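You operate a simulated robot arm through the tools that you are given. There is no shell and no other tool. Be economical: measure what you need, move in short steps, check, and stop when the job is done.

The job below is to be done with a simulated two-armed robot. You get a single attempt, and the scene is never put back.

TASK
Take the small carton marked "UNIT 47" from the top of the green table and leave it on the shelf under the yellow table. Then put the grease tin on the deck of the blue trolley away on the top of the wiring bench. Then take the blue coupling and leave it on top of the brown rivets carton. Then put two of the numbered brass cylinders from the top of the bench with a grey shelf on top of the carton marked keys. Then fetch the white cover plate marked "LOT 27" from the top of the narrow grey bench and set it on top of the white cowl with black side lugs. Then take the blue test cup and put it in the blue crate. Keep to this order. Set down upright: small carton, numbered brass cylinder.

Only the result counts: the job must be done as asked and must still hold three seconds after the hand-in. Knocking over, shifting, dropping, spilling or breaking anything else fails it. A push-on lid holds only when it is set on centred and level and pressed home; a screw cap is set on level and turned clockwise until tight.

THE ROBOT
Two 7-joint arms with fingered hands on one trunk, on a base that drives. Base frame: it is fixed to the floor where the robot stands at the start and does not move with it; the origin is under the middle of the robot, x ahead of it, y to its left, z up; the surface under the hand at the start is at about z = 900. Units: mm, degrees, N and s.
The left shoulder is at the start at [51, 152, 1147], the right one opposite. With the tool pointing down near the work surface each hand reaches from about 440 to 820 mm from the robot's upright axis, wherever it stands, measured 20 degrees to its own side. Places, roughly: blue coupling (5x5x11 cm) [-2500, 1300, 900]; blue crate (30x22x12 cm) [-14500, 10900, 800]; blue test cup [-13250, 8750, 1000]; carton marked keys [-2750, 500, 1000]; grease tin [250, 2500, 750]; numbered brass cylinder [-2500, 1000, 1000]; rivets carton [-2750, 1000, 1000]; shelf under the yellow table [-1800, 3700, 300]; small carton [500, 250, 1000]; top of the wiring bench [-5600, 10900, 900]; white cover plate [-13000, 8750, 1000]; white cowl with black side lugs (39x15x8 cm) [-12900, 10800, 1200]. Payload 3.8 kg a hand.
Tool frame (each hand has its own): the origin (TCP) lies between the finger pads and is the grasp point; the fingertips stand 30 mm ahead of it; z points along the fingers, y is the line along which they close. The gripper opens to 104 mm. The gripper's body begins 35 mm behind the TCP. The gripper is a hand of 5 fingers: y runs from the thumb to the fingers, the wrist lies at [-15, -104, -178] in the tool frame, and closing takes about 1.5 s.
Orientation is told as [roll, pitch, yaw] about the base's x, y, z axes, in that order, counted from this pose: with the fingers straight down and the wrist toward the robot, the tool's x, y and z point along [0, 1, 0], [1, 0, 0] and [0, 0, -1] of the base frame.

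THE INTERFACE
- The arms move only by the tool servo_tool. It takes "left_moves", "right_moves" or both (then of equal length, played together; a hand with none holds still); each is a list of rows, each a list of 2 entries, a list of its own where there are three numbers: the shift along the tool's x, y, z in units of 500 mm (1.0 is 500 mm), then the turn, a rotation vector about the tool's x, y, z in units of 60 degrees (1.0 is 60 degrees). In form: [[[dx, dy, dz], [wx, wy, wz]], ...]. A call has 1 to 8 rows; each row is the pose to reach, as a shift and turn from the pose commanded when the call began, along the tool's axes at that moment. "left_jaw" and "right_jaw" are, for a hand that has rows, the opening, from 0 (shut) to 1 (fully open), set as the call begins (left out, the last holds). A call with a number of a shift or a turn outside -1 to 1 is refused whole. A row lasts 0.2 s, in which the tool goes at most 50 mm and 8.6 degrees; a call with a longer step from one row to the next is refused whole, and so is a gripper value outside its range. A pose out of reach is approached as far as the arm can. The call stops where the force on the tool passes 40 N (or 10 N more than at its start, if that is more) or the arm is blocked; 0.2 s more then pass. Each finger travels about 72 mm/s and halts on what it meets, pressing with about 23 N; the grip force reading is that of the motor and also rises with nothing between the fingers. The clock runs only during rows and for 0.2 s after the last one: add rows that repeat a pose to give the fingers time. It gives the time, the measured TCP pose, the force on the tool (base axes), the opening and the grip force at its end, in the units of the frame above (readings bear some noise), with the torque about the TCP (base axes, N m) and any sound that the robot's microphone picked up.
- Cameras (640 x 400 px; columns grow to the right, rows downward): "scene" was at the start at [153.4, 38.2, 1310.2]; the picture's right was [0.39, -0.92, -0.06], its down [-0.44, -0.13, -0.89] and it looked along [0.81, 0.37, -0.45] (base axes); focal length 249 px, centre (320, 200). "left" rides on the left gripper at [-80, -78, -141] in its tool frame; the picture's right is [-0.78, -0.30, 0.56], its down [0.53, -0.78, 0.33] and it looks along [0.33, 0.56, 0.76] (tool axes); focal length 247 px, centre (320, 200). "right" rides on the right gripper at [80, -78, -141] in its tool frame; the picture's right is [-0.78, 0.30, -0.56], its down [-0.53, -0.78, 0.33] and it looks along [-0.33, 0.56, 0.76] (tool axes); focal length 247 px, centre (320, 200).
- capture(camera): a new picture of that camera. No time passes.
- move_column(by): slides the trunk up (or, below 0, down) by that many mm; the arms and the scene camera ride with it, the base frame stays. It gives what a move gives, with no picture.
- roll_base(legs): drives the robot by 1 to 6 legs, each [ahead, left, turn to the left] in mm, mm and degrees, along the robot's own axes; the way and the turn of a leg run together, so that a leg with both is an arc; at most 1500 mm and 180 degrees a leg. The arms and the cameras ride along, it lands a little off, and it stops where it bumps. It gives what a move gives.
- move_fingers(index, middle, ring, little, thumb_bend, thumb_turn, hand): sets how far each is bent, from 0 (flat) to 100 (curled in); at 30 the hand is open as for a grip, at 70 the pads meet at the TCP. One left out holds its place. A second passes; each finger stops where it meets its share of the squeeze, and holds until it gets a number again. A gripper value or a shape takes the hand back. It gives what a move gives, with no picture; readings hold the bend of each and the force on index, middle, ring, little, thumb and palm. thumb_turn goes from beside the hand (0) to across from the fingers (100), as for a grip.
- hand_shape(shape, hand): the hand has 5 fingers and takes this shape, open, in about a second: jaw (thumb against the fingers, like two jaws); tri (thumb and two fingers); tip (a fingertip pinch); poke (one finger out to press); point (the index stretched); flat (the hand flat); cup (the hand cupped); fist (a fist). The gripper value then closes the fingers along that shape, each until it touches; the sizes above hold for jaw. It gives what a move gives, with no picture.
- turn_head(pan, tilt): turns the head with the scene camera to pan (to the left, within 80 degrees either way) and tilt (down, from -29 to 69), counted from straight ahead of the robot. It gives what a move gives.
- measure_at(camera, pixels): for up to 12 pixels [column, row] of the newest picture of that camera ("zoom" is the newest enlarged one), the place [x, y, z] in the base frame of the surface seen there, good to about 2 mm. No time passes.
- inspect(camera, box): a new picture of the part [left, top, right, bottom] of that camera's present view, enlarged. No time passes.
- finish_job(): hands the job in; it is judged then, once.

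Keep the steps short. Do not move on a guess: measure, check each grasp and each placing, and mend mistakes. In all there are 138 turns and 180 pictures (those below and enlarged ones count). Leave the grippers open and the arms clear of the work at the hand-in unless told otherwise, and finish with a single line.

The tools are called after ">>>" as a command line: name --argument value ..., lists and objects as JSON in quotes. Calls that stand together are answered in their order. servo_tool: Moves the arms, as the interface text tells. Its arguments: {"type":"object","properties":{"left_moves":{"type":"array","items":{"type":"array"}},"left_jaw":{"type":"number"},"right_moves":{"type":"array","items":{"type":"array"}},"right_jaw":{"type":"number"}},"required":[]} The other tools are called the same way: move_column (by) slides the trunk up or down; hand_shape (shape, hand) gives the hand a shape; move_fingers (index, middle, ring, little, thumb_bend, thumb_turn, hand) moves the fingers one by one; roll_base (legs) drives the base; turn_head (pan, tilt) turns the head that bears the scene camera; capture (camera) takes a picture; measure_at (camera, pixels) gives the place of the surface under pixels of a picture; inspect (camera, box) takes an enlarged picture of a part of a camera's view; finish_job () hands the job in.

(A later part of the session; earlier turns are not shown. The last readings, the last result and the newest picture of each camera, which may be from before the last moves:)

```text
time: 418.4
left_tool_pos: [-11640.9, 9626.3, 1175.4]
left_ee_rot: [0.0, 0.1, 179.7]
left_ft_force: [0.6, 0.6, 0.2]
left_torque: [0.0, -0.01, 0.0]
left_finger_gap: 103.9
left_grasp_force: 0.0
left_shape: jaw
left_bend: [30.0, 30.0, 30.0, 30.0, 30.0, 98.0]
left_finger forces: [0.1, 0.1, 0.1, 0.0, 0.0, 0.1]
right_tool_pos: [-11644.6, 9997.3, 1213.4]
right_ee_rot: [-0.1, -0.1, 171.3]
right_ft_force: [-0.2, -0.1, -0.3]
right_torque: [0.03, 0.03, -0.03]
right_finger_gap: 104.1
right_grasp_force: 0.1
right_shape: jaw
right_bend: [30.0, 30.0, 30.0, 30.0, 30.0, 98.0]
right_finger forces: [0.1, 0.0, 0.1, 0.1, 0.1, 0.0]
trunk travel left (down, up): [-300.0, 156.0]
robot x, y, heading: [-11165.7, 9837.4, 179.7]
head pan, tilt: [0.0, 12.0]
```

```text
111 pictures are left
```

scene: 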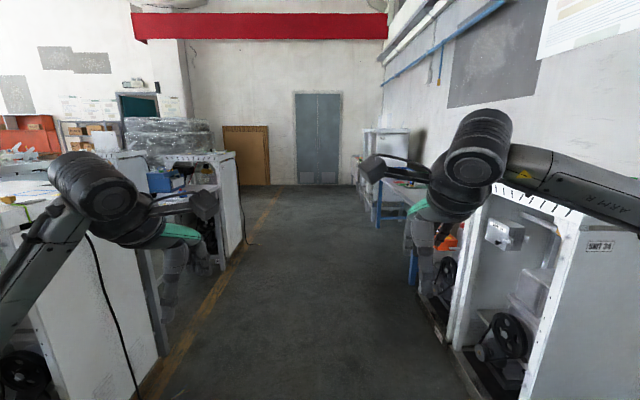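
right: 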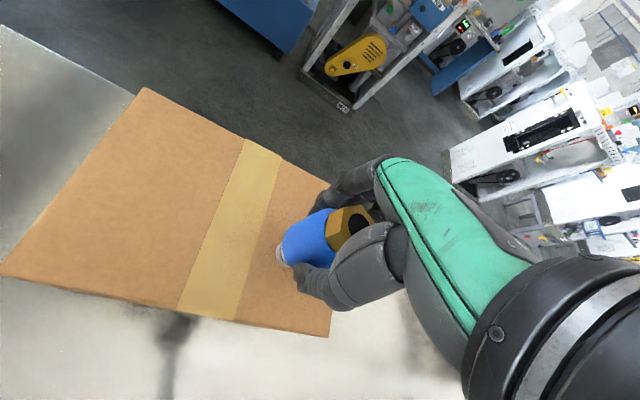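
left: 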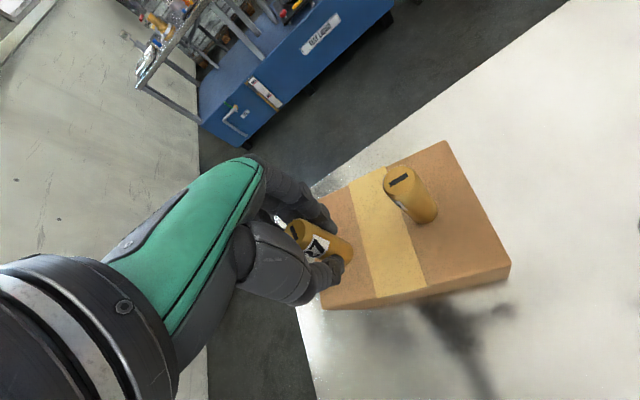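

>>> roll_base --legs '[[1000, 0, 0.3]]'

>>> turn_head --pan 50 --tilt 22

>>> capture --camera "scene"

>>> turn_head --pan -60 --tilt 22

>>> capture --camera "scene"

```text
time: 423.6
left_tool_pos: [-12636.8, 9629.8, 1177.0]
left_ee_rot: [-0.1, 0.1, 179.8]
left_ft_force: [-0.5, 0.1, -0.1]
left_torque: [0.01, 0.02, 0.02]
left_finger_gap: 103.9
left_grasp_force: 0.0
left_shape: jaw
left_bend: [30.0, 30.0, 30.0, 30.0, 30.0, 98.0]
left_finger forces: [0.1, 0.0, 0.0, 0.1, 0.0, 0.1]
right_tool_pos: [-12641.5, 9999.8, 1213.4]
right_ee_rot: [-0.1, 0.0, 171.3]
right_ft_force: [-0.4, 0.0, -0.1]
right_torque: [0.0, -0.01, -0.01]
right_finger_gap: 103.7
right_grasp_force: 0.0
right_shape: jaw
right_bend: [30.0, 30.0, 30.0, 30.0, 30.0, 98.0]
right_finger forces: [0.0, 0.0, 0.0, 0.1, 0.1, 0.0]
trunk travel left (down, up): [-300.0, 156.0]
robot x, y, heading: [-12161.4, 9844.5, 179.7]
head pan, tilt: [0.0, 12.0]
```

```text
time: 424.8
left_tool_pos: [-12638.1, 9630.8, 1177.0]
left_ee_rot: [0.1, 0.1, 179.8]
left_ft_force: [-1.3, -0.4, 0.8]
left_torque: [0.0, 0.02, 0.01]
left_finger_gap: 103.9
left_grasp_force: 0.0
left_shape: jaw
left_bend: [30.0, 30.0, 30.0, 30.0, 30.0, 98.0]
left_finger forces: [0.0, 0.1, 0.1, 0.1, 0.0, 0.0]
right_tool_pos: [-12641.9, 10000.5, 1213.4]
right_ee_rot: [-0.1, 0.0, 171.4]
right_ft_force: [-1.1, 0.1, -0.3]
right_torque: [0.01, -0.01, -0.02]
right_finger_gap: 103.7
right_grasp_force: 0.0
right_shape: jaw
right_bend: [30.0, 30.0, 30.0, 30.0, 30.0, 98.0]
right_finger forces: [0.1, 0.0, 0.0, 0.0, 0.0, 0.0]
trunk travel left (down, up): [-300.0, 156.0]
robot x, y, heading: [-12161.5, 9847.0, 179.8]
head pan, tilt: [50.0, 22.0]
```

```text
110 pictures are left
```

scene: 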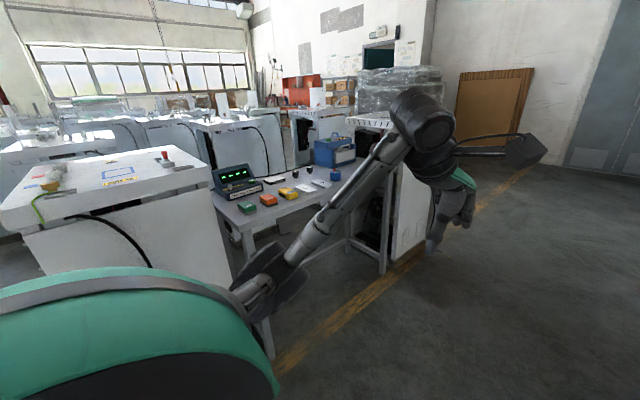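

```text
time: 426.7
left_tool_pos: [-12637.7, 9630.3, 1175.8]
left_ee_rot: [0.0, 0.0, 179.7]
left_ft_force: [0.6, -0.3, -0.6]
left_torque: [-0.01, -0.02, 0.0]
left_finger_gap: 103.7
left_grasp_force: 0.1
left_shape: jaw
left_bend: [30.0, 30.0, 30.0, 30.0, 30.0, 98.0]
left_finger forces: [0.0, 0.0, 0.0, 0.1, 0.0, 0.0]
right_tool_pos: [-12643.0, 10000.3, 1212.7]
right_ee_rot: [0.0, -0.1, 171.3]
right_ft_force: [-0.2, -0.3, 1.0]
right_torque: [0.0, -0.01, -0.01]
right_finger_gap: 103.9
right_grasp_force: 0.0
right_shape: jaw
right_bend: [30.0, 30.0, 30.0, 30.0, 30.0, 98.0]
right_finger forces: [0.0, 0.1, 0.1, 0.0, 0.0, 0.0]
trunk travel left (down, up): [-300.0, 156.0]
robot x, y, heading: [-12159.7, 9840.6, 179.8]
head pan, tilt: [-60.0, 22.0]
```

```text
109 pictures are left
```

scene: 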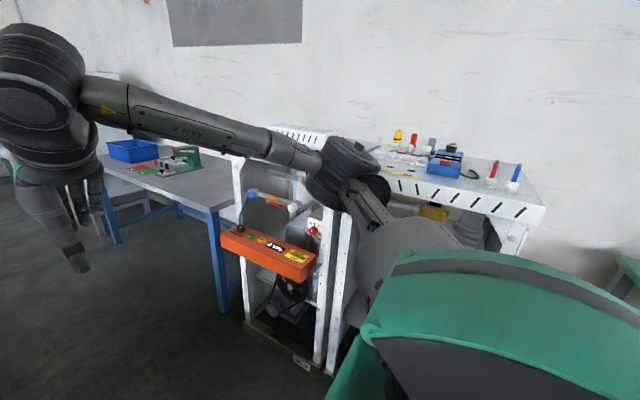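

The narrow grey bench is at the left (250–330,180). I drive on to x≈-13000 and turn left to face it.

>>> roll_base --legs '[[850, 0, 0], [0, 0, 90]]'

>>> turn_head --pan 0 --tilt 32

>>> capture --camera "scene"

```text
time: 435.1
left_tool_pos: [-12796.4, 9371.8, 1175.0]
left_ee_rot: [0.0, 0.1, -89.5]
left_ft_force: [0.9, -0.2, -0.1]
left_torque: [-0.01, 0.0, 0.0]
left_finger_gap: 103.6
left_grasp_force: 0.1
left_shape: jaw
left_bend: [30.0, 30.0, 30.0, 30.0, 30.0, 98.0]
left_finger forces: [0.1, 0.1, 0.0, 0.0, 0.0, 0.1]
right_tool_pos: [-13168.6, 9361.2, 1213.1]
right_ee_rot: [0.0, 0.0, -98.0]
right_ft_force: [0.6, 0.9, -0.1]
right_torque: [-0.04, -0.02, 0.02]
right_finger_gap: 103.9
right_grasp_force: 0.0
right_shape: jaw
right_bend: [30.0, 30.0, 30.0, 30.0, 30.0, 98.0]
right_finger forces: [0.0, 0.1, 0.0, 0.0, 0.0, 0.1]
trunk travel left (down, up): [-300.0, 156.0]
robot x, y, heading: [-13014.9, 9847.0, -89.5]
head pan, tilt: [-60.0, 22.0]
```

```text
time: 436.4
left_tool_pos: [-12796.8, 9369.8, 1175.7]
left_ee_rot: [-0.1, 0.1, -89.6]
left_ft_force: [-0.3, 0.1, -0.1]
left_torque: [-0.03, 0.0, 0.0]
left_finger_gap: 103.6
left_grasp_force: 0.0
left_shape: jaw
left_bend: [30.0, 30.0, 30.0, 30.0, 30.0, 98.0]
left_finger forces: [0.1, 0.0, 0.1, 0.0, 0.0, 0.1]
right_tool_pos: [-13168.6, 9362.0, 1213.0]
right_ee_rot: [-0.1, -0.1, -97.9]
right_ft_force: [-0.1, 0.0, 0.8]
right_torque: [0.0, -0.01, -0.01]
right_finger_gap: 104.0
right_grasp_force: 0.0
right_shape: jaw
right_bend: [30.0, 30.0, 30.0, 30.0, 30.0, 98.0]
right_finger forces: [0.0, 0.0, 0.0, 0.0, 0.2, 0.0]
trunk travel left (down, up): [-300.0, 156.0]
robot x, y, heading: [-13019.4, 9844.6, -89.3]
head pan, tilt: [0.0, 32.0]
```

```text
108 pictures are left
```

scene: 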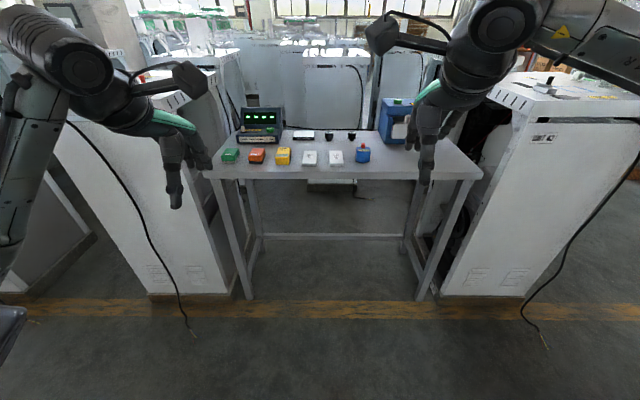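

>>> inspect --camera "scene" --box '[190, 80, 490, 200]'

>>> measure_at --camera "scene" --pixels '[[310, 158], [336, 157], [362, 152], [362, 160], [208, 176], [479, 177], [340, 176], [283, 156], [310, 170], [295, 320], [150, 290], [440, 290]]'

```text
2.13 times, centred on (340, 140) of scene
```

zoom: 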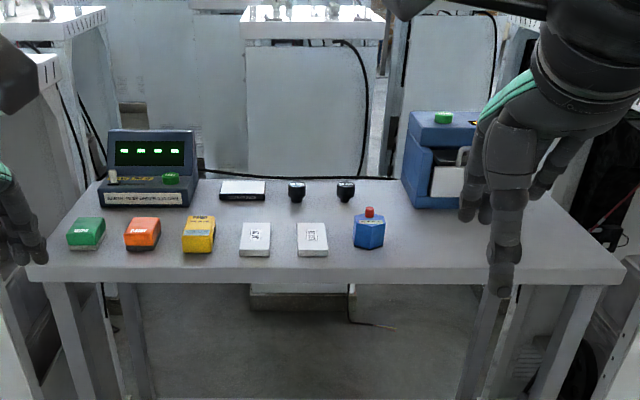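

```text
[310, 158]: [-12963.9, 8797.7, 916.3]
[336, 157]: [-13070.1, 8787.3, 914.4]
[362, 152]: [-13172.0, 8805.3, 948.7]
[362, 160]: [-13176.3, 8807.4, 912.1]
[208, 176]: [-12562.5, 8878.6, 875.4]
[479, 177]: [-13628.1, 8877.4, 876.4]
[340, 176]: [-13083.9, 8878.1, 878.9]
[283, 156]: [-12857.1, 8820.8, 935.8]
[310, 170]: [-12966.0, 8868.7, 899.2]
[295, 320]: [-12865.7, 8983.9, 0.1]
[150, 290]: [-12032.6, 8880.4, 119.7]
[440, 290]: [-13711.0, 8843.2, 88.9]
```

Two white plates at (310,158) and (336,157), and the blue cup at (362,155). I drive 400 mm nearer and read the labels.

>>> roll_base --legs '[[400, 0, -0.6]]'

>>> turn_head --pan 0 --tilt 45

>>> inspect --camera "scene" --box '[180, 60, 480, 260]'

>>> inspect --camera "scene" --box '[270, 110, 390, 190]'

```text
time: 438.9
left_tool_pos: [-12801.5, 8963.6, 1176.5]
left_ee_rot: [0.0, 0.0, -90.1]
left_ft_force: [-0.3, 0.3, 1.1]
left_torque: [0.03, 0.01, 0.0]
left_finger_gap: 103.9
left_grasp_force: 0.1
left_shape: jaw
left_bend: [30.0, 30.0, 30.0, 30.0, 30.0, 98.0]
left_finger forces: [0.0, 0.1, 0.0, 0.1, 0.0, 0.0]
right_tool_pos: [-13172.0, 8959.3, 1214.1]
right_ee_rot: [-0.2, 0.0, -98.4]
right_ft_force: [0.3, -0.1, 0.2]
right_torque: [0.01, 0.01, -0.02]
right_finger_gap: 103.9
right_grasp_force: 0.1
right_shape: jaw
right_bend: [30.0, 30.0, 30.0, 30.0, 30.0, 98.0]
right_finger forces: [0.1, 0.0, 0.1, 0.0, 0.0, 0.0]
trunk travel left (down, up): [-300.0, 156.0]
robot x, y, heading: [-13016.4, 9440.9, -90.3]
head pan, tilt: [0.0, 32.0]
```

```text
time: 439.6
left_tool_pos: [-12800.9, 8962.7, 1175.5]
left_ee_rot: [0.0, 0.0, -90.1]
left_ft_force: [0.6, -0.6, -0.7]
left_torque: [0.05, 0.04, 0.01]
left_finger_gap: 103.8
left_grasp_force: 0.0
left_shape: jaw
left_bend: [30.0, 30.0, 30.0, 30.0, 30.0, 98.0]
left_finger forces: [0.0, 0.0, 0.0, 0.0, 0.0, 0.1]
right_tool_pos: [-13171.7, 8958.1, 1213.2]
right_ee_rot: [0.0, 0.0, -98.5]
right_ft_force: [0.3, -0.4, 0.0]
right_torque: [-0.01, -0.04, -0.02]
right_finger_gap: 103.6
right_grasp_force: 0.1
right_shape: jaw
right_bend: [30.0, 30.0, 30.0, 30.0, 30.0, 98.0]
right_finger forces: [0.0, 0.0, 0.0, 0.1, 0.0, 0.0]
trunk travel left (down, up): [-300.0, 156.0]
robot x, y, heading: [-13012.9, 9439.4, -90.0]
head pan, tilt: [0.0, 45.0]
```

```text
2.00 times, centred on (330, 160) of scene
```

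zoom: 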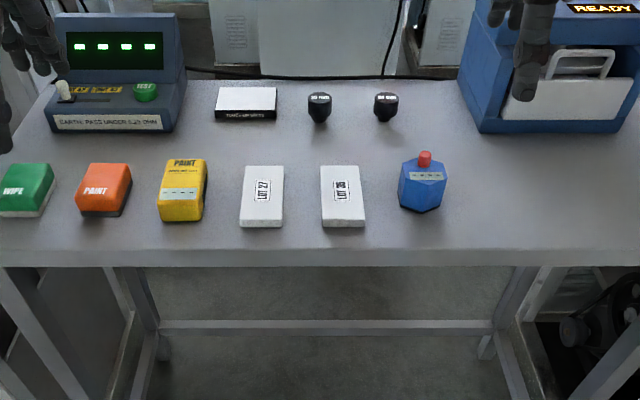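

```text
5.00 times, centred on (330, 150) of scene
```

zoom: 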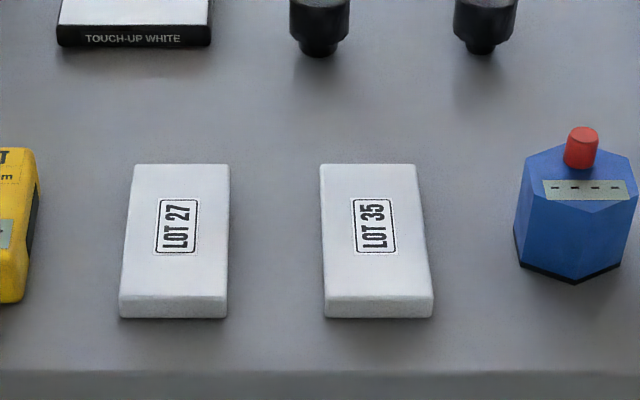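

LOT 27 is the left plate. I measure it and its neighbours.

>>> measure_at --camera "zoom" --pixels '[[135, 168], [228, 168], [120, 297], [225, 297], [178, 230], [122, 315], [280, 240], [325, 170], [330, 295], [40, 200], [175, 350], [580, 200]]'

```text
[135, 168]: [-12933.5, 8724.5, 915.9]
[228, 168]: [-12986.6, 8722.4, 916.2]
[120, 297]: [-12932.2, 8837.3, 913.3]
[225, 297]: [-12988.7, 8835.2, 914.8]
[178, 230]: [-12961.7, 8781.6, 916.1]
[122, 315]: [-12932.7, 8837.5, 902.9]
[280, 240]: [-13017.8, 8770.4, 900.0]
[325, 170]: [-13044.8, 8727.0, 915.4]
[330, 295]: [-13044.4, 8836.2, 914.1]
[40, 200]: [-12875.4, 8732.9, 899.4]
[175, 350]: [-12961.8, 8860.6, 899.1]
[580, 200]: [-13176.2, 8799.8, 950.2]
```

Plate LOT 27: x -12933…-12988 (56 mm wide), y 8722…8838, z 900–916. It must be gripped across x, so I stand obliquely (heading ≈-48°) so that the right hand can have its yaw at 0. I raise the trunk 60 and drive there.

>>> move_column --by 60

>>> roll_base --legs '[[0, -445, 0], [0, 0, 42], [145, -130, 0]]'

>>> turn_head --pan 5 --tilt 45

>>> capture --camera "scene"

```text
time: 440.6
left_tool_pos: [-12801.8, 8962.9, 1235.6]
left_ee_rot: [0.0, 0.2, -90.1]
left_ft_force: [-0.6, -0.2, -0.4]
left_torque: [0.02, 0.02, -0.02]
left_finger_gap: 103.7
left_grasp_force: 0.1
left_shape: jaw
left_bend: [30.0, 30.0, 30.0, 30.0, 30.0, 98.0]
left_finger forces: [0.1, 0.0, 0.1, 0.0, 0.0, 0.0]
right_tool_pos: [-13172.5, 8957.7, 1272.2]
right_ee_rot: [-0.1, 0.1, -98.5]
right_ft_force: [0.5, -0.6, -0.7]
right_torque: [-0.01, 0.01, 0.0]
right_finger_gap: 103.8
right_grasp_force: 0.0
right_shape: jaw
right_bend: [30.0, 30.0, 30.0, 30.0, 30.0, 98.0]
right_finger forces: [0.1, 0.1, 0.0, 0.0, 0.0, 0.0]
trunk travel left (down, up): [-360.0, 96.0]
robot x, y, heading: [-13013.9, 9439.4, -89.9]
head pan, tilt: [0.0, 45.0]
```

```text
time: 446.4
left_tool_pos: [-12973.8, 9044.4, 1237.0]
left_ee_rot: [-0.1, -0.1, -47.5]
left_ft_force: [-0.2, 0.0, 1.2]
left_torque: [-0.04, -0.01, 0.03]
left_finger_gap: 103.9
left_grasp_force: 0.0
left_shape: jaw
left_bend: [30.0, 30.0, 30.0, 30.0, 30.0, 98.0]
left_finger forces: [0.1, 0.0, 0.0, 0.1, 0.0, 0.0]
right_tool_pos: [-13243.3, 8788.0, 1274.6]
right_ee_rot: [-0.1, -0.1, -55.8]
right_ft_force: [-0.1, 0.4, 0.6]
right_torque: [-0.02, 0.01, 0.01]
right_finger_gap: 103.9
right_grasp_force: 0.0
right_shape: jaw
right_bend: [30.0, 30.0, 30.0, 30.0, 30.0, 98.0]
right_finger forces: [0.0, 0.1, 0.0, 0.0, 0.0, 0.1]
trunk travel left (down, up): [-360.0, 96.0]
robot x, y, heading: [-13454.0, 9245.7, -47.4]
head pan, tilt: [0.0, 45.0]
```

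```text
time: 447.1
left_tool_pos: [-12973.7, 9041.9, 1236.0]
left_ee_rot: [0.0, 0.1, -47.4]
left_ft_force: [-0.6, 0.9, -0.3]
left_torque: [0.02, 0.01, -0.02]
left_finger_gap: 103.7
left_grasp_force: 0.1
left_shape: jaw
left_bend: [30.0, 30.0, 30.0, 30.0, 30.0, 98.0]
left_finger forces: [0.0, 0.1, 0.0, 0.1, 0.1, 0.0]
right_tool_pos: [-13243.5, 8784.9, 1274.0]
right_ee_rot: [-0.1, 0.0, -55.9]
right_ft_force: [-0.1, -0.9, 0.2]
right_torque: [0.0, 0.01, 0.0]
right_finger_gap: 103.9
right_grasp_force: 0.1
right_shape: jaw
right_bend: [30.0, 30.0, 30.0, 30.0, 30.0, 98.0]
right_finger forces: [0.0, 0.0, 0.0, 0.0, 0.0, 0.0]
trunk travel left (down, up): [-360.0, 96.0]
robot x, y, heading: [-13454.4, 9250.1, -47.4]
head pan, tilt: [5.0, 45.0]
```

```text
104 pictures are left
```

scene: 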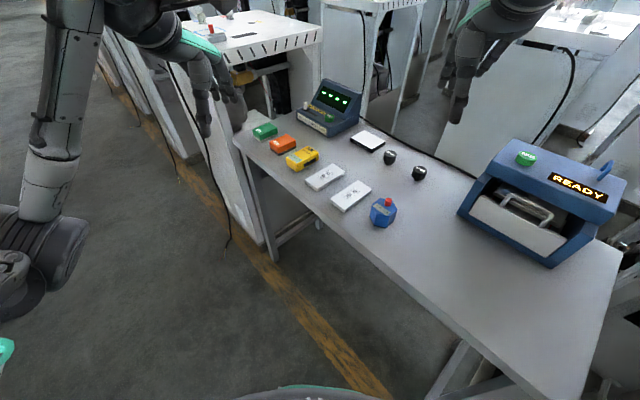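

I bring the right hand over the plate at z≈1100 turning towards yaw 0.

>>> servo_tool --right_moves '[[[0.058, 0.04, 0.04], [0, 0, -0.117]], [[0.116, 0.081, 0.08], [0, 0, -0.233]], [[0.173, 0.121, 0.12], [0, 0, -0.35]], [[0.231, 0.162, 0.16], [0, 0, -0.467]], [[0.289, 0.202, 0.2], [0, 0, -0.583]], [[0.346, 0.243, 0.25], [0, 0, -0.7]], [[0.404, 0.283, 0.3], [0, 0, -0.817]], [[0.462, 0.324, 0.348], [0, 0, -0.933]]]'

>>> capture --camera "right"

```text
time: 448.9
left_tool_pos: [-12974.4, 9039.9, 1237.2]
left_ee_rot: [0.0, 0.1, -47.3]
left_ft_force: [0.2, 0.3, 0.4]
left_torque: [0.03, 0.01, -0.05]
left_finger_gap: 103.6
left_grasp_force: 0.1
left_shape: jaw
left_bend: [30.0, 30.0, 30.0, 30.0, 30.0, 98.0]
left_finger forces: [0.0, 0.0, 0.0, 0.0, 0.1, 0.0]
right_tool_pos: [-13016.1, 8780.3, 1136.4]
right_ee_rot: [-0.1, 0.1, -10.3]
right_ft_force: [-0.4, -0.1, 0.0]
right_torque: [-0.01, 0.0, 0.01]
right_finger_gap: 103.8
right_grasp_force: 0.0
right_shape: jaw
right_bend: [30.0, 30.0, 30.0, 30.0, 30.0, 98.0]
right_finger forces: [0.1, 0.0, 0.0, 0.0, 0.1, 0.0]
right hand out of reach, approached as far as the arm can: row 7, 8
trunk travel left (down, up): [-360.0, 96.0]
robot x, y, heading: [-13454.3, 9247.3, -47.2]
head pan, tilt: [5.0, 45.0]
```

```text
103 pictures are left
```

right: 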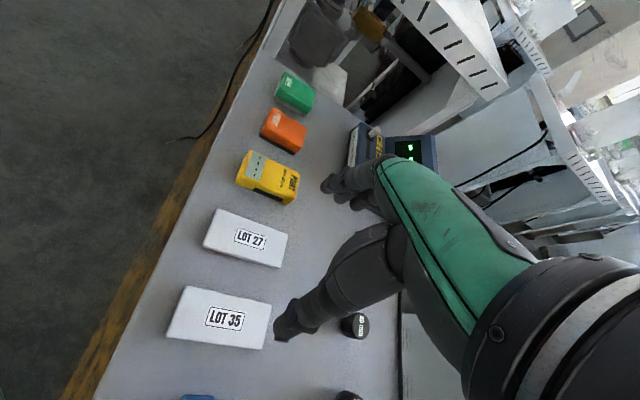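

Reached yaw -10°. I check the cabinet top height beside (for the elbow) before turning the base 12° more.

>>> measure_at --camera "scene" --pixels '[[240, 45], [270, 35], [590, 30], [324, 177], [350, 196]]'

>>> turn_head --pan -70 --tilt 40

>>> capture --camera "scene"

```text
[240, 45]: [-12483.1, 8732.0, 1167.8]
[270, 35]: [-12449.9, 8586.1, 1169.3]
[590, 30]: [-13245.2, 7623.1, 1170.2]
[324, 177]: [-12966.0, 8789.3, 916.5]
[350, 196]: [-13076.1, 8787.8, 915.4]
```

```text
time: 450.4
left_tool_pos: [-12973.3, 9040.8, 1235.6]
left_ee_rot: [0.0, 0.1, -47.3]
left_ft_force: [0.4, -0.1, -0.3]
left_torque: [-0.01, -0.01, -0.01]
left_finger_gap: 103.7
left_grasp_force: 0.0
left_shape: jaw
left_bend: [30.0, 30.0, 30.0, 30.0, 30.0, 98.0]
left_finger forces: [0.0, 0.0, 0.0, 0.0, 0.1, 0.0]
right_tool_pos: [-13014.4, 8780.0, 1135.9]
right_ee_rot: [-0.1, -0.1, -10.4]
right_ft_force: [0.1, 0.1, 0.2]
right_torque: [0.0, -0.01, -0.02]
right_finger_gap: 103.9
right_grasp_force: 0.0
right_shape: jaw
right_bend: [30.0, 30.0, 30.0, 30.0, 30.0, 98.0]
right_finger forces: [0.1, 0.0, 0.1, 0.0, 0.1, 0.0]
trunk travel left (down, up): [-360.0, 96.0]
robot x, y, heading: [-13457.1, 9246.4, -47.5]
head pan, tilt: [-70.0, 40.0]
```

```text
102 pictures are left
```

scene: 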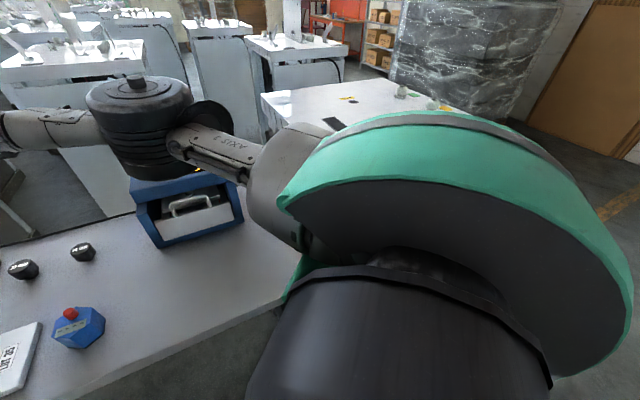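

The elbow stays above the bench, clear of the cabinet. I turn the base 12° more to the left and go on turning the hand.

>>> roll_base --legs '[[0, 0, 12]]'

```text
time: 451.6
left_tool_pos: [-12942.2, 9146.5, 1235.9]
left_ee_rot: [0.0, 0.1, -35.1]
left_ft_force: [-0.4, -0.5, -0.5]
left_torque: [-0.05, -0.03, -0.01]
left_finger_gap: 103.7
left_grasp_force: 0.1
left_shape: jaw
left_bend: [30.0, 30.0, 30.0, 30.0, 30.0, 98.0]
left_finger forces: [0.1, 0.0, 0.0, 0.0, 0.1, 0.0]
right_tool_pos: [-12925.7, 8884.5, 1135.6]
right_ee_rot: [0.1, -0.1, 1.9]
right_ft_force: [-1.2, 0.9, -0.5]
right_torque: [0.0, -0.01, -0.02]
right_finger_gap: 103.7
right_grasp_force: 0.0
right_shape: jaw
right_bend: [30.0, 30.0, 30.0, 30.0, 30.0, 98.0]
right_finger forces: [0.0, 0.0, 0.0, 0.0, 0.0, 0.0]
trunk travel left (down, up): [-360.0, 96.0]
robot x, y, heading: [-13451.5, 9243.9, -35.0]
head pan, tilt: [-70.0, 40.0]
```

>>> servo_tool --right_moves '[[[-0.04, -0.014, 0.05], [0, 0, 0.01]], [[-0.083, -0.028, 0.1], [0, 0, 0.02]], [[-0.125, -0.042, 0.15], [0, 0, 0.03]], [[-0.167, -0.056, 0.2], [0, 0, 0.03]], [[-0.208, -0.07, 0.25], [0, 0, 0.03]], [[-0.208, -0.07, 0.25], [0, 0, 0.03]]]'

>>> capture --camera "right"

```text
time: 453.0
left_tool_pos: [-12940.9, 9149.3, 1237.0]
left_ee_rot: [-0.1, 0.1, -35.2]
left_ft_force: [-0.4, 0.1, -0.7]
left_torque: [-0.03, 0.04, -0.04]
left_finger_gap: 103.9
left_grasp_force: 0.1
left_shape: jaw
left_bend: [30.0, 30.0, 30.0, 30.0, 30.0, 98.0]
left_finger forces: [0.1, 0.0, 0.0, 0.0, 0.0, 0.0]
right_tool_pos: [-12974.3, 8825.8, 1045.8]
right_ee_rot: [-0.2, 0.0, -0.2]
right_ft_force: [0.4, 0.4, 0.6]
right_torque: [-0.03, -0.03, -0.02]
right_finger_gap: 104.1
right_grasp_force: 0.1
right_shape: jaw
right_bend: [30.0, 30.0, 30.0, 30.0, 30.0, 98.0]
right_finger forces: [0.0, 0.0, 0.1, 0.0, 0.0, 0.0]
right hand out of reach, approached as far as the arm can: row 1, 2, 3, 4, 5, 6
trunk travel left (down, up): [-360.0, 96.0]
robot x, y, heading: [-13453.4, 9248.0, -35.2]
head pan, tilt: [-70.0, 40.0]
```

```text
101 pictures are left
```

right: 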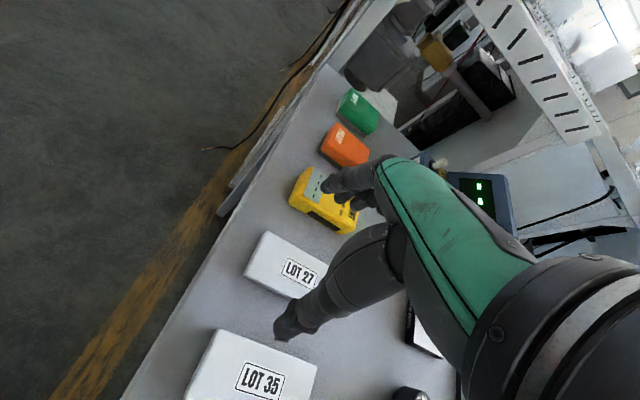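

The hand is at its turning limit, but I can position with the base and trunk instead. I check the elbow's height over the blue READY device.

>>> capture --camera "scene"

```text
100 pictures are left
```

scene: 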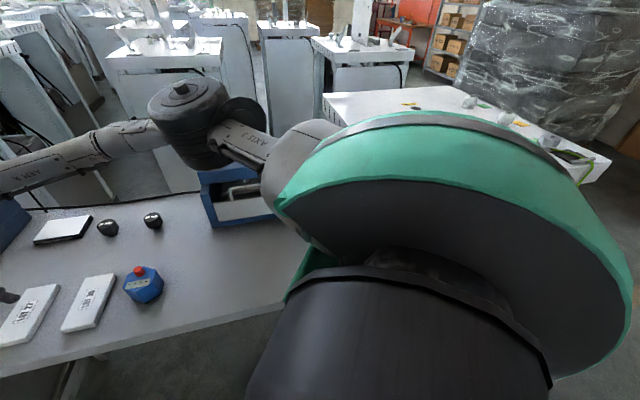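

>>> measure_at --camera "scene" --pixels '[[215, 180], [210, 220], [180, 90], [200, 155], [205, 165], [250, 145], [225, 172], [400, 100], [120, 140]]'

```text
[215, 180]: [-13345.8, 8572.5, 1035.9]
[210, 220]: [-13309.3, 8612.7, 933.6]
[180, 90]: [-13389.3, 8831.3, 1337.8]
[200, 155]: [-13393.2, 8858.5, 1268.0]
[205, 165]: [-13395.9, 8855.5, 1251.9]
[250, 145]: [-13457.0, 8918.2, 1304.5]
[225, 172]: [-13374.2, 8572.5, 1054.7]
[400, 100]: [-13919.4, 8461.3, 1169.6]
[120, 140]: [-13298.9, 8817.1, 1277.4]
```

Elbow bottom ≈1250, device top ≈1055: lowering 113 mm is fine. I shift the base ~(13,-46) mm and lower the trunk 75 first.

>>> roll_base --legs '[[37, -30, 0]]'

>>> move_column --by -70

>>> capture --camera "right"

```text
time: 453.9
left_tool_pos: [-12930.4, 9110.4, 1238.8]
left_ee_rot: [-0.2, -0.4, -35.2]
left_ft_force: [-1.0, 1.7, 0.3]
left_torque: [-0.03, -0.01, 0.01]
left_finger_gap: 103.8
left_grasp_force: 0.0
left_shape: jaw
left_bend: [30.0, 30.0, 30.0, 30.0, 30.0, 98.0]
left_finger forces: [0.0, 0.0, 0.0, 0.0, 0.1, 0.1]
right_tool_pos: [-12963.2, 8787.3, 1050.1]
right_ee_rot: [-0.5, -0.1, -0.1]
right_ft_force: [-0.4, 1.4, 0.4]
right_torque: [-0.04, -0.03, -0.01]
right_finger_gap: 104.2
right_grasp_force: 0.1
right_shape: jaw
right_bend: [30.0, 30.0, 30.0, 30.0, 30.0, 98.0]
right_finger forces: [0.1, 0.0, 0.0, 0.0, 0.0, 0.0]
trunk travel left (down, up): [-360.0, 96.0]
robot x, y, heading: [-13446.7, 9201.5, -34.9]
head pan, tilt: [-70.0, 40.0]
```

```text
time: 454.9
left_tool_pos: [-12930.1, 9103.3, 1167.1]
left_ee_rot: [0.0, 0.0, -34.9]
left_ft_force: [-0.2, 0.4, -0.6]
left_torque: [0.03, -0.03, 0.0]
left_finger_gap: 103.7
left_grasp_force: 0.0
left_shape: jaw
left_bend: [30.0, 30.0, 30.0, 30.0, 30.0, 98.0]
left_finger forces: [0.0, 0.0, 0.0, 0.1, 0.0, 0.0]
right_tool_pos: [-12961.1, 8781.3, 976.4]
right_ee_rot: [-0.3, -0.1, -0.1]
right_ft_force: [-0.3, 0.1, -0.5]
right_torque: [-0.02, -0.02, 0.04]
right_finger_gap: 104.0
right_grasp_force: 0.0
right_shape: jaw
right_bend: [30.0, 30.0, 30.0, 30.0, 30.0, 98.0]
right_finger forces: [0.1, 0.0, 0.1, 0.0, 0.0, 0.0]
trunk travel left (down, up): [-290.0, 166.0]
robot x, y, heading: [-13442.7, 9200.0, -34.9]
head pan, tilt: [-70.0, 40.0]
```

```text
99 pictures are left
```

right: 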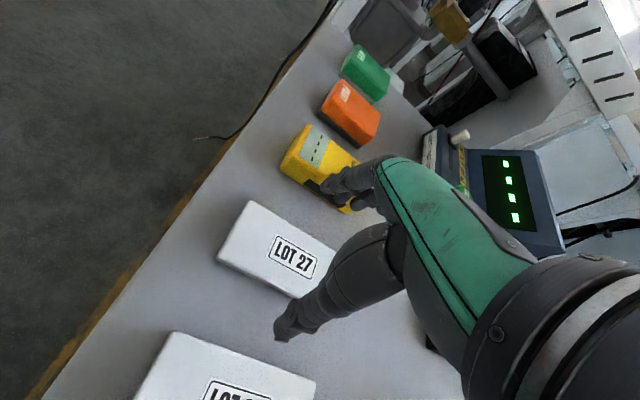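

TCP is over the plate centre. I check plate and yellow device positions.

>>> measure_at --camera "right" --pixels '[[251, 205], [220, 258], [293, 256], [335, 255], [178, 335], [285, 175], [345, 210], [270, 190]]'

```text
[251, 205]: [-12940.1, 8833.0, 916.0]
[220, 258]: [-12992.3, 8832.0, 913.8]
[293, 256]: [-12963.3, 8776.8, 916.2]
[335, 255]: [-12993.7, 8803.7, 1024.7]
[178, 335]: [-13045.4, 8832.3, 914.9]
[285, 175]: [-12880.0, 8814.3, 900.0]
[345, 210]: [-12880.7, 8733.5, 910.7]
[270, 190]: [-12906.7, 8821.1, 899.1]
```

Clear on both sides by ~20 mm. I lower the trunk 44 mm to TCP z≈932 and close.

>>> move_column --by -44

>>> servo_tool --right_moves '[[[0, 0, 0], [0, 0, 0]], [[0, 0, 0], [0, 0, 0]], [[0, 0, 0], [0, 0, 0]], [[0, 0, 0], [0, 0, 0]], [[0, 0, 0], [0, 0, 0]], [[0, 0, 0], [0, 0, 0]], [[0, 0, 0], [0, 0, 0]]]' --right_jaw 0

>>> capture --camera "right"

```text
time: 455.8
left_tool_pos: [-12928.8, 9103.3, 1122.4]
left_ee_rot: [0.0, -0.1, -35.2]
left_ft_force: [0.3, -0.8, 0.8]
left_torque: [-0.02, 0.0, -0.01]
left_finger_gap: 103.8
left_grasp_force: 0.1
left_shape: jaw
left_bend: [30.0, 30.0, 30.0, 30.0, 30.0, 98.0]
left_finger forces: [0.1, 0.1, 0.0, 0.1, 0.0, 0.0]
right_tool_pos: [-12962.8, 8781.0, 931.2]
right_ee_rot: [-0.3, 0.1, -0.1]
right_ft_force: [0.1, 0.7, 0.7]
right_torque: [0.03, -0.01, -0.01]
right_finger_gap: 104.1
right_grasp_force: 0.1
right_shape: jaw
right_bend: [30.0, 30.0, 30.0, 30.0, 30.0, 98.0]
right_finger forces: [0.0, 0.0, 0.0, 0.0, 0.0, 0.0]
trunk travel left (down, up): [-246.0, 210.0]
robot x, y, heading: [-13438.2, 9200.5, -35.2]
head pan, tilt: [-70.0, 40.0]
```

```text
time: 457.4
left_tool_pos: [-12928.2, 9104.2, 1122.4]
left_ee_rot: [0.0, 0.1, -35.1]
left_ft_force: [-0.3, -0.4, 0.3]
left_torque: [0.01, -0.03, 0.01]
left_finger_gap: 103.6
left_grasp_force: 0.0
left_shape: jaw
left_bend: [30.0, 30.0, 30.0, 30.0, 30.0, 98.0]
left_finger forces: [0.0, 0.1, 0.1, 0.0, 0.0, 0.0]
right_tool_pos: [-12962.2, 8780.5, 931.6]
right_ee_rot: [-0.1, 0.0, -0.1]
right_ft_force: [-0.4, 0.5, 0.4]
right_torque: [-0.04, 0.0, -0.01]
right_finger_gap: 52.7
right_grasp_force: 22.6
right_shape: jaw
right_bend: [74.0, 43.0, 40.0, 43.0, 70.0, 100.0]
right_finger forces: [13.9, 3.7, 2.7, 0.0, 20.8, 0.1]
trunk travel left (down, up): [-246.0, 210.0]
robot x, y, heading: [-13441.0, 9201.3, -34.9]
head pan, tilt: [-70.0, 40.0]
```

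```text
98 pictures are left
```

right: 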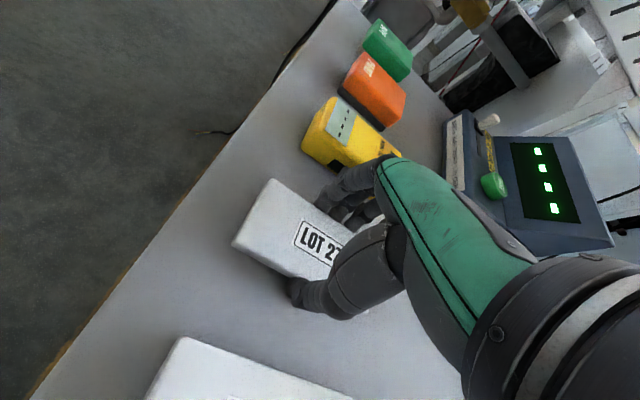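

Gripped. I lift with the trunk 60 mm and look.

>>> move_column --by 60

>>> capture --camera "right"

```text
time: 458.4
left_tool_pos: [-12928.0, 9103.6, 1182.5]
left_ee_rot: [0.0, 0.0, -35.1]
left_ft_force: [0.6, 0.3, -0.6]
left_torque: [0.0, 0.03, 0.01]
left_finger_gap: 103.7
left_grasp_force: 0.1
left_shape: jaw
left_bend: [30.0, 30.0, 30.0, 30.0, 30.0, 98.0]
left_finger forces: [0.0, 0.1, 0.0, 0.1, 0.0, 0.0]
right_tool_pos: [-12961.9, 8779.3, 989.4]
right_ee_rot: [-0.1, 0.0, 0.0]
right_ft_force: [0.3, 0.7, -3.6]
right_torque: [0.03, 0.01, 0.0]
right_finger_gap: 52.7
right_grasp_force: 23.3
right_shape: jaw
right_bend: [74.0, 43.0, 40.0, 43.0, 70.0, 100.0]
right_finger forces: [14.0, 4.0, 2.9, 0.0, 20.7, 0.0]
trunk travel left (down, up): [-306.0, 150.0]
robot x, y, heading: [-13441.7, 9201.3, -35.3]
head pan, tilt: [-70.0, 40.0]
```

```text
97 pictures are left
```

right: 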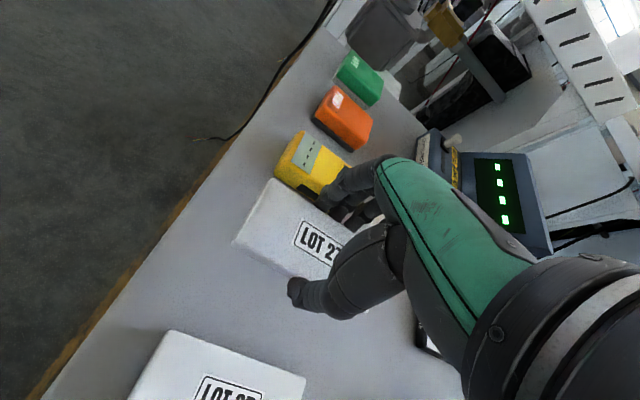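

Lifted level. I raise the trunk more, and move the base +500 mm in y away from the bench.

>>> move_column --by 140

>>> roll_base --legs '[[-288, 409, 0], [0, 0, 125]]'

>>> turn_head --pan 0 --tilt 20

>>> capture --camera "scene"

```text
time: 460.1
left_tool_pos: [-12928.8, 9104.1, 1321.2]
left_ee_rot: [-0.1, 0.1, -34.9]
left_ft_force: [0.2, 0.3, 0.1]
left_torque: [-0.01, 0.0, -0.02]
left_finger_gap: 103.8
left_grasp_force: 0.1
left_shape: jaw
left_bend: [30.0, 30.0, 30.0, 30.0, 30.0, 98.0]
left_finger forces: [0.1, 0.1, 0.0, 0.0, 0.1, 0.0]
right_tool_pos: [-12963.2, 8780.2, 1147.3]
right_ee_rot: [-0.9, -1.1, -0.2]
right_ft_force: [0.6, 0.5, -3.1]
right_torque: [0.02, -0.03, 0.02]
right_finger_gap: 52.8
right_grasp_force: 22.9
right_shape: jaw
right_bend: [74.0, 43.0, 40.0, 43.0, 70.0, 100.0]
right_finger forces: [14.0, 3.9, 2.9, 0.1, 20.8, 0.1]
trunk travel left (down, up): [-446.0, 10.0]
robot x, y, heading: [-13437.8, 9199.7, -35.1]
head pan, tilt: [-70.0, 40.0]
```

```text
time: 468.2
left_tool_pos: [-13655.1, 10176.9, 1323.0]
left_ee_rot: [0.0, 0.1, 90.2]
left_ft_force: [0.5, 0.0, 1.5]
left_torque: [0.03, 0.0, 0.0]
left_finger_gap: 103.8
left_grasp_force: 0.0
left_shape: jaw
left_bend: [30.0, 30.0, 30.0, 30.0, 30.0, 98.0]
left_finger forces: [0.1, 0.1, 0.0, 0.0, 0.0, 0.1]
right_tool_pos: [-13372.0, 10333.7, 1147.0]
right_ee_rot: [-0.8, -1.1, 125.2]
right_ft_force: [0.8, -0.3, -2.7]
right_torque: [-0.04, -0.02, -0.02]
right_finger_gap: 52.4
right_grasp_force: 23.0
right_shape: jaw
right_bend: [74.0, 43.0, 40.0, 43.0, 71.0, 100.0]
right_finger forces: [13.9, 3.8, 2.7, 0.1, 20.4, 0.0]
trunk travel left (down, up): [-446.0, 10.0]
robot x, y, heading: [-13437.2, 9704.7, 89.9]
head pan, tilt: [-70.0, 40.0]
```

```text
time: 469.6
left_tool_pos: [-13655.3, 10176.6, 1322.0]
left_ee_rot: [0.0, 0.1, 90.2]
left_ft_force: [-0.6, 0.3, -0.1]
left_torque: [-0.02, -0.02, 0.01]
left_finger_gap: 103.8
left_grasp_force: 0.0
left_shape: jaw
left_bend: [30.0, 30.0, 30.0, 30.0, 30.0, 98.0]
left_finger forces: [0.1, 0.0, 0.0, 0.1, 0.1, 0.0]
right_tool_pos: [-13372.3, 10333.7, 1145.1]
right_ee_rot: [-0.8, -1.1, 125.1]
right_ft_force: [0.4, -0.8, -1.8]
right_torque: [0.01, 0.01, 0.02]
right_finger_gap: 52.3
right_grasp_force: 23.2
right_shape: jaw
right_bend: [74.0, 43.0, 40.0, 43.0, 71.0, 100.0]
right_finger forces: [13.9, 3.7, 2.7, 0.0, 20.4, 0.0]
trunk travel left (down, up): [-446.0, 10.0]
robot x, y, heading: [-13439.7, 9700.3, 90.0]
head pan, tilt: [0.0, 20.0]
```

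```text
96 pictures are left
```

scene: 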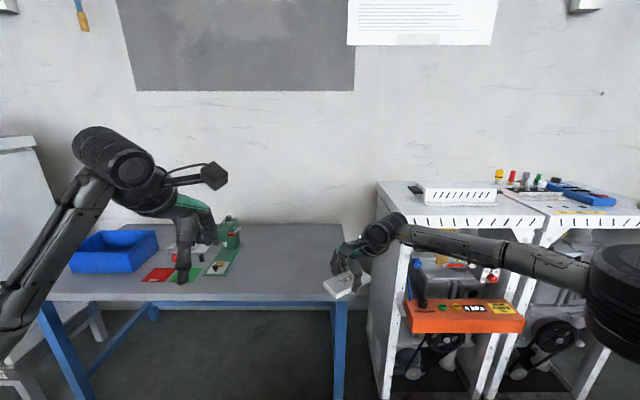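

>>> inspect --camera "scene" --box '[370, 140, 640, 260]'

>>> measure_at --camera "scene" --pixels '[[420, 190], [495, 190], [428, 200], [493, 201], [430, 205], [380, 185], [395, 212], [540, 217], [460, 190], [90, 235], [150, 255], [110, 285]]'

```text
2.37 times, centred on (505, 200) of scene
```

zoom: 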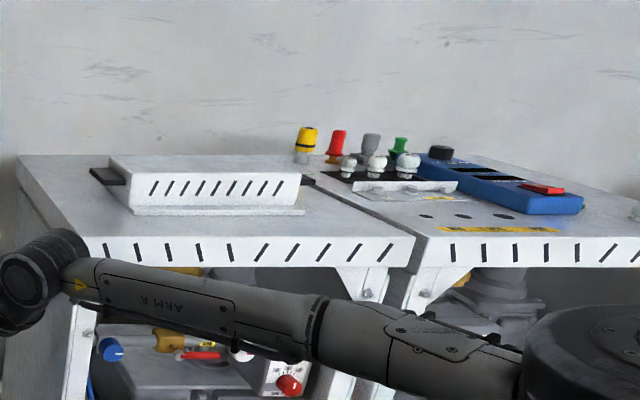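

```text
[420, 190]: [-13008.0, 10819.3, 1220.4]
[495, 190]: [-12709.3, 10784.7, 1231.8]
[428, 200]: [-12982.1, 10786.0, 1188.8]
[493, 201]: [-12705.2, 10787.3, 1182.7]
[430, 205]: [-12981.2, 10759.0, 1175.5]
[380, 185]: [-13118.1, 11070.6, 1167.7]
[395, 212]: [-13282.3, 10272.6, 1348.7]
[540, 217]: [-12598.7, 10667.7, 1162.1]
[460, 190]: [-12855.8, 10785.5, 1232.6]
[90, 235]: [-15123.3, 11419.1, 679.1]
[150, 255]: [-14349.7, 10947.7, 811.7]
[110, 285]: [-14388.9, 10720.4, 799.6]
```

The cowl with black lugs is at zoom (210,185). I measure its top.

>>> measure_at --camera "zoom" --pixels '[[115, 158], [120, 176], [205, 160], [210, 172], [205, 178], [298, 172], [300, 178], [285, 160], [100, 172], [310, 182], [150, 159], [260, 161]]'

```text
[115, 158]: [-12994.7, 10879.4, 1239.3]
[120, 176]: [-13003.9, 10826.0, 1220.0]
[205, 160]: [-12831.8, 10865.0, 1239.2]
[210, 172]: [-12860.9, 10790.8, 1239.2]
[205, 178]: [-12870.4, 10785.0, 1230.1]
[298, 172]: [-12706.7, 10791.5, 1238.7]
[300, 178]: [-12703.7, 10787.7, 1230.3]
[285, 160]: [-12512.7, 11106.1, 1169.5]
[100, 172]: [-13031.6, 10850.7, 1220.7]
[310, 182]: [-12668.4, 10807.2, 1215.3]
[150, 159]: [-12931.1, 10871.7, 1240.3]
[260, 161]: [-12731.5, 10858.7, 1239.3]
```

Cowl top: z 1239, x -13005…-12700, y 10786…≈10880. I turn the hand to face straight ahead (plate length along x), raise it to z≈1310 and draw it in.

>>> servo_tool --right_moves '[[[0.003, -0.045, -0.041], [0.003, 0.001, 0.073]], [[0.006, -0.089, -0.082], [0.006, 0.002, 0.146]], [[0.009, -0.134, -0.124], [0.008, 0.003, 0.219]], [[0.012, -0.178, -0.165], [0.011, 0.004, 0.292]], [[0.014, -0.223, -0.206], [0.014, 0.005, 0.364]], [[0.017, -0.268, -0.248], [0.017, 0.006, 0.437]], [[0.02, -0.312, -0.289], [0.02, 0.007, 0.51]], [[0.023, -0.357, -0.33], [0.022, 0.008, 0.583]]]'

>>> roll_base --legs '[[0, -430, 0], [400, 0, 0]]'

>>> turn_head --pan -15 --tilt 35

>>> capture --camera "scene"

>>> capture --camera "right"

```text
time: 471.4
left_tool_pos: [-13654.5, 10175.4, 1322.5]
left_ee_rot: [0.0, 0.0, 90.2]
left_ft_force: [0.2, 0.0, -0.4]
left_torque: [0.04, 0.04, -0.03]
left_finger_gap: 103.5
left_grasp_force: 0.0
left_shape: jaw
left_bend: [30.0, 30.0, 30.0, 30.0, 30.0, 98.0]
left_finger forces: [0.0, 0.0, 0.1, 0.0, 0.0, 0.0]
right_tool_pos: [-13279.2, 10175.6, 1308.2]
right_ee_rot: [0.0, 0.0, 90.0]
right_ft_force: [0.7, 0.2, -3.6]
right_torque: [-0.01, -0.01, 0.02]
right_finger_gap: 52.2
right_grasp_force: 23.3
right_shape: jaw
right_bend: [74.0, 43.0, 40.0, 43.0, 71.0, 100.0]
right_finger forces: [14.1, 3.8, 2.7, 0.1, 20.6, 0.0]
trunk travel left (down, up): [-446.0, 10.0]
robot x, y, heading: [-13441.2, 9699.1, 90.1]
head pan, tilt: [0.0, 20.0]
```

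```text
time: 476.2
left_tool_pos: [-13225.0, 10574.3, 1322.3]
left_ee_rot: [0.0, -0.1, 90.1]
left_ft_force: [-0.6, 0.4, -0.7]
left_torque: [0.02, 0.02, -0.02]
left_finger_gap: 103.7
left_grasp_force: 0.1
left_shape: jaw
left_bend: [30.0, 30.0, 30.0, 30.0, 30.0, 98.0]
left_finger forces: [0.0, 0.0, 0.0, 0.0, 0.1, 0.0]
right_tool_pos: [-12850.6, 10573.7, 1309.3]
right_ee_rot: [0.1, -0.2, 90.1]
right_ft_force: [0.4, -0.6, -3.0]
right_torque: [-0.04, 0.01, 0.0]
right_finger_gap: 52.6
right_grasp_force: 23.1
right_shape: jaw
right_bend: [74.0, 43.0, 40.0, 43.0, 71.0, 100.0]
right_finger forces: [14.1, 3.8, 2.6, 0.1, 20.6, 0.0]
trunk travel left (down, up): [-446.0, 10.0]
robot x, y, heading: [-13014.7, 10100.5, 90.2]
head pan, tilt: [0.0, 20.0]
```

```text
time: 476.9
left_tool_pos: [-13226.7, 10576.5, 1322.1]
left_ee_rot: [0.0, 0.2, 90.2]
left_ft_force: [0.9, -0.5, -0.5]
left_torque: [0.0, -0.01, 0.0]
left_finger_gap: 103.8
left_grasp_force: 0.1
left_shape: jaw
left_bend: [30.0, 30.0, 30.0, 30.0, 30.0, 98.0]
left_finger forces: [0.0, 0.0, 0.0, 0.1, 0.0, 0.1]
right_tool_pos: [-12851.5, 10578.0, 1308.9]
right_ee_rot: [0.0, 0.0, 90.1]
right_ft_force: [0.5, -0.2, -3.0]
right_torque: [-0.02, 0.0, -0.02]
right_finger_gap: 52.3
right_grasp_force: 23.3
right_shape: jaw
right_bend: [74.0, 43.0, 40.0, 43.0, 71.0, 100.0]
right_finger forces: [14.0, 3.9, 2.6, 0.0, 20.7, 0.1]
trunk travel left (down, up): [-446.0, 10.0]
robot x, y, heading: [-13011.3, 10096.2, 90.6]
head pan, tilt: [-15.0, 35.0]
```

```text
94 pictures are left
```

scene: 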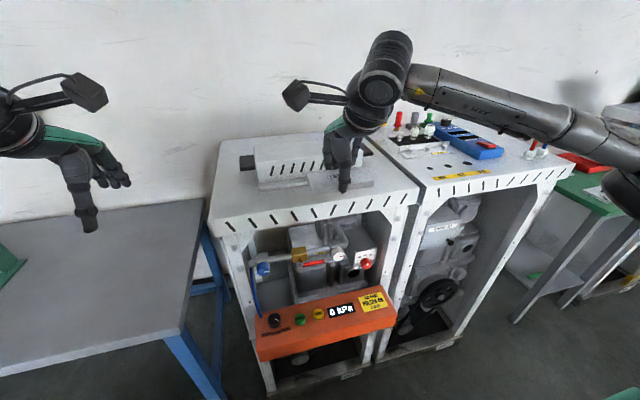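

```text
93 pictures are left
```

right: 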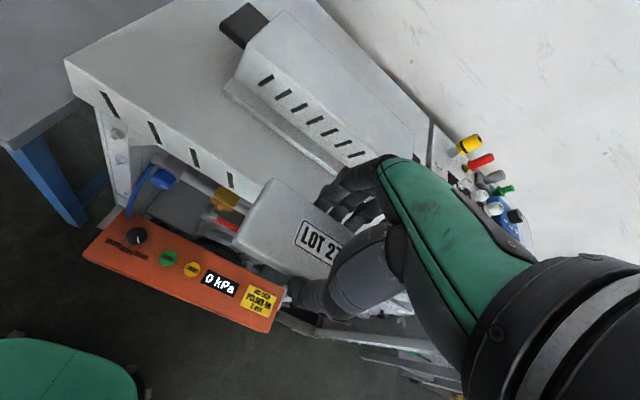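

I measure the cowl's top edges from the right camera.

>>> measure_at --camera "right" --pixels '[[290, 15], [255, 65], [300, 50], [330, 80], [350, 105], [310, 100], [280, 80], [350, 140], [365, 60], [395, 95], [235, 25], [300, 140]]'

```text
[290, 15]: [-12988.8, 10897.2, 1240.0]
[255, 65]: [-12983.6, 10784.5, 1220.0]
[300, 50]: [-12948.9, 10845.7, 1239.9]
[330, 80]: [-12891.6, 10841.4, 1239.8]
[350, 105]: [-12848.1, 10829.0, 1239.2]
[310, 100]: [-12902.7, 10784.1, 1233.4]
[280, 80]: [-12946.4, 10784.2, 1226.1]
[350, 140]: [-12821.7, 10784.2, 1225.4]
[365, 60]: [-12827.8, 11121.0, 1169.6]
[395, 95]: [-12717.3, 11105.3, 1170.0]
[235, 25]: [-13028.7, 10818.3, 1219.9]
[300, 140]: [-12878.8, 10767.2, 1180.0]
```

Cowl top centre ≈(-12852,10842), z 1240. I drive 130 mm forward, then move the hand over.

>>> roll_base --legs '[[130, 0, -0.5]]'

```text
time: 478.2
left_tool_pos: [-13223.4, 10704.6, 1324.1]
left_ee_rot: [0.1, -0.2, 89.7]
left_ft_force: [-0.1, 0.3, -0.1]
left_torque: [0.0, 0.0, 0.01]
left_finger_gap: 103.9
left_grasp_force: 0.0
left_shape: jaw
left_bend: [30.0, 30.0, 30.0, 30.0, 30.0, 98.0]
left_finger forces: [0.0, 0.0, 0.0, 0.1, 0.0, 0.0]
right_tool_pos: [-12846.7, 10701.9, 1309.8]
right_ee_rot: [0.0, -0.3, 89.7]
right_ft_force: [-0.3, 0.7, -3.8]
right_torque: [0.0, 0.02, 0.0]
right_finger_gap: 52.3
right_grasp_force: 22.6
right_shape: jaw
right_bend: [74.0, 43.0, 40.0, 43.0, 71.0, 100.0]
right_finger forces: [14.1, 3.9, 2.6, 0.0, 20.5, 0.0]
trunk travel left (down, up): [-446.0, 10.0]
robot x, y, heading: [-13009.0, 10234.7, 89.3]
head pan, tilt: [-15.0, 35.0]
```

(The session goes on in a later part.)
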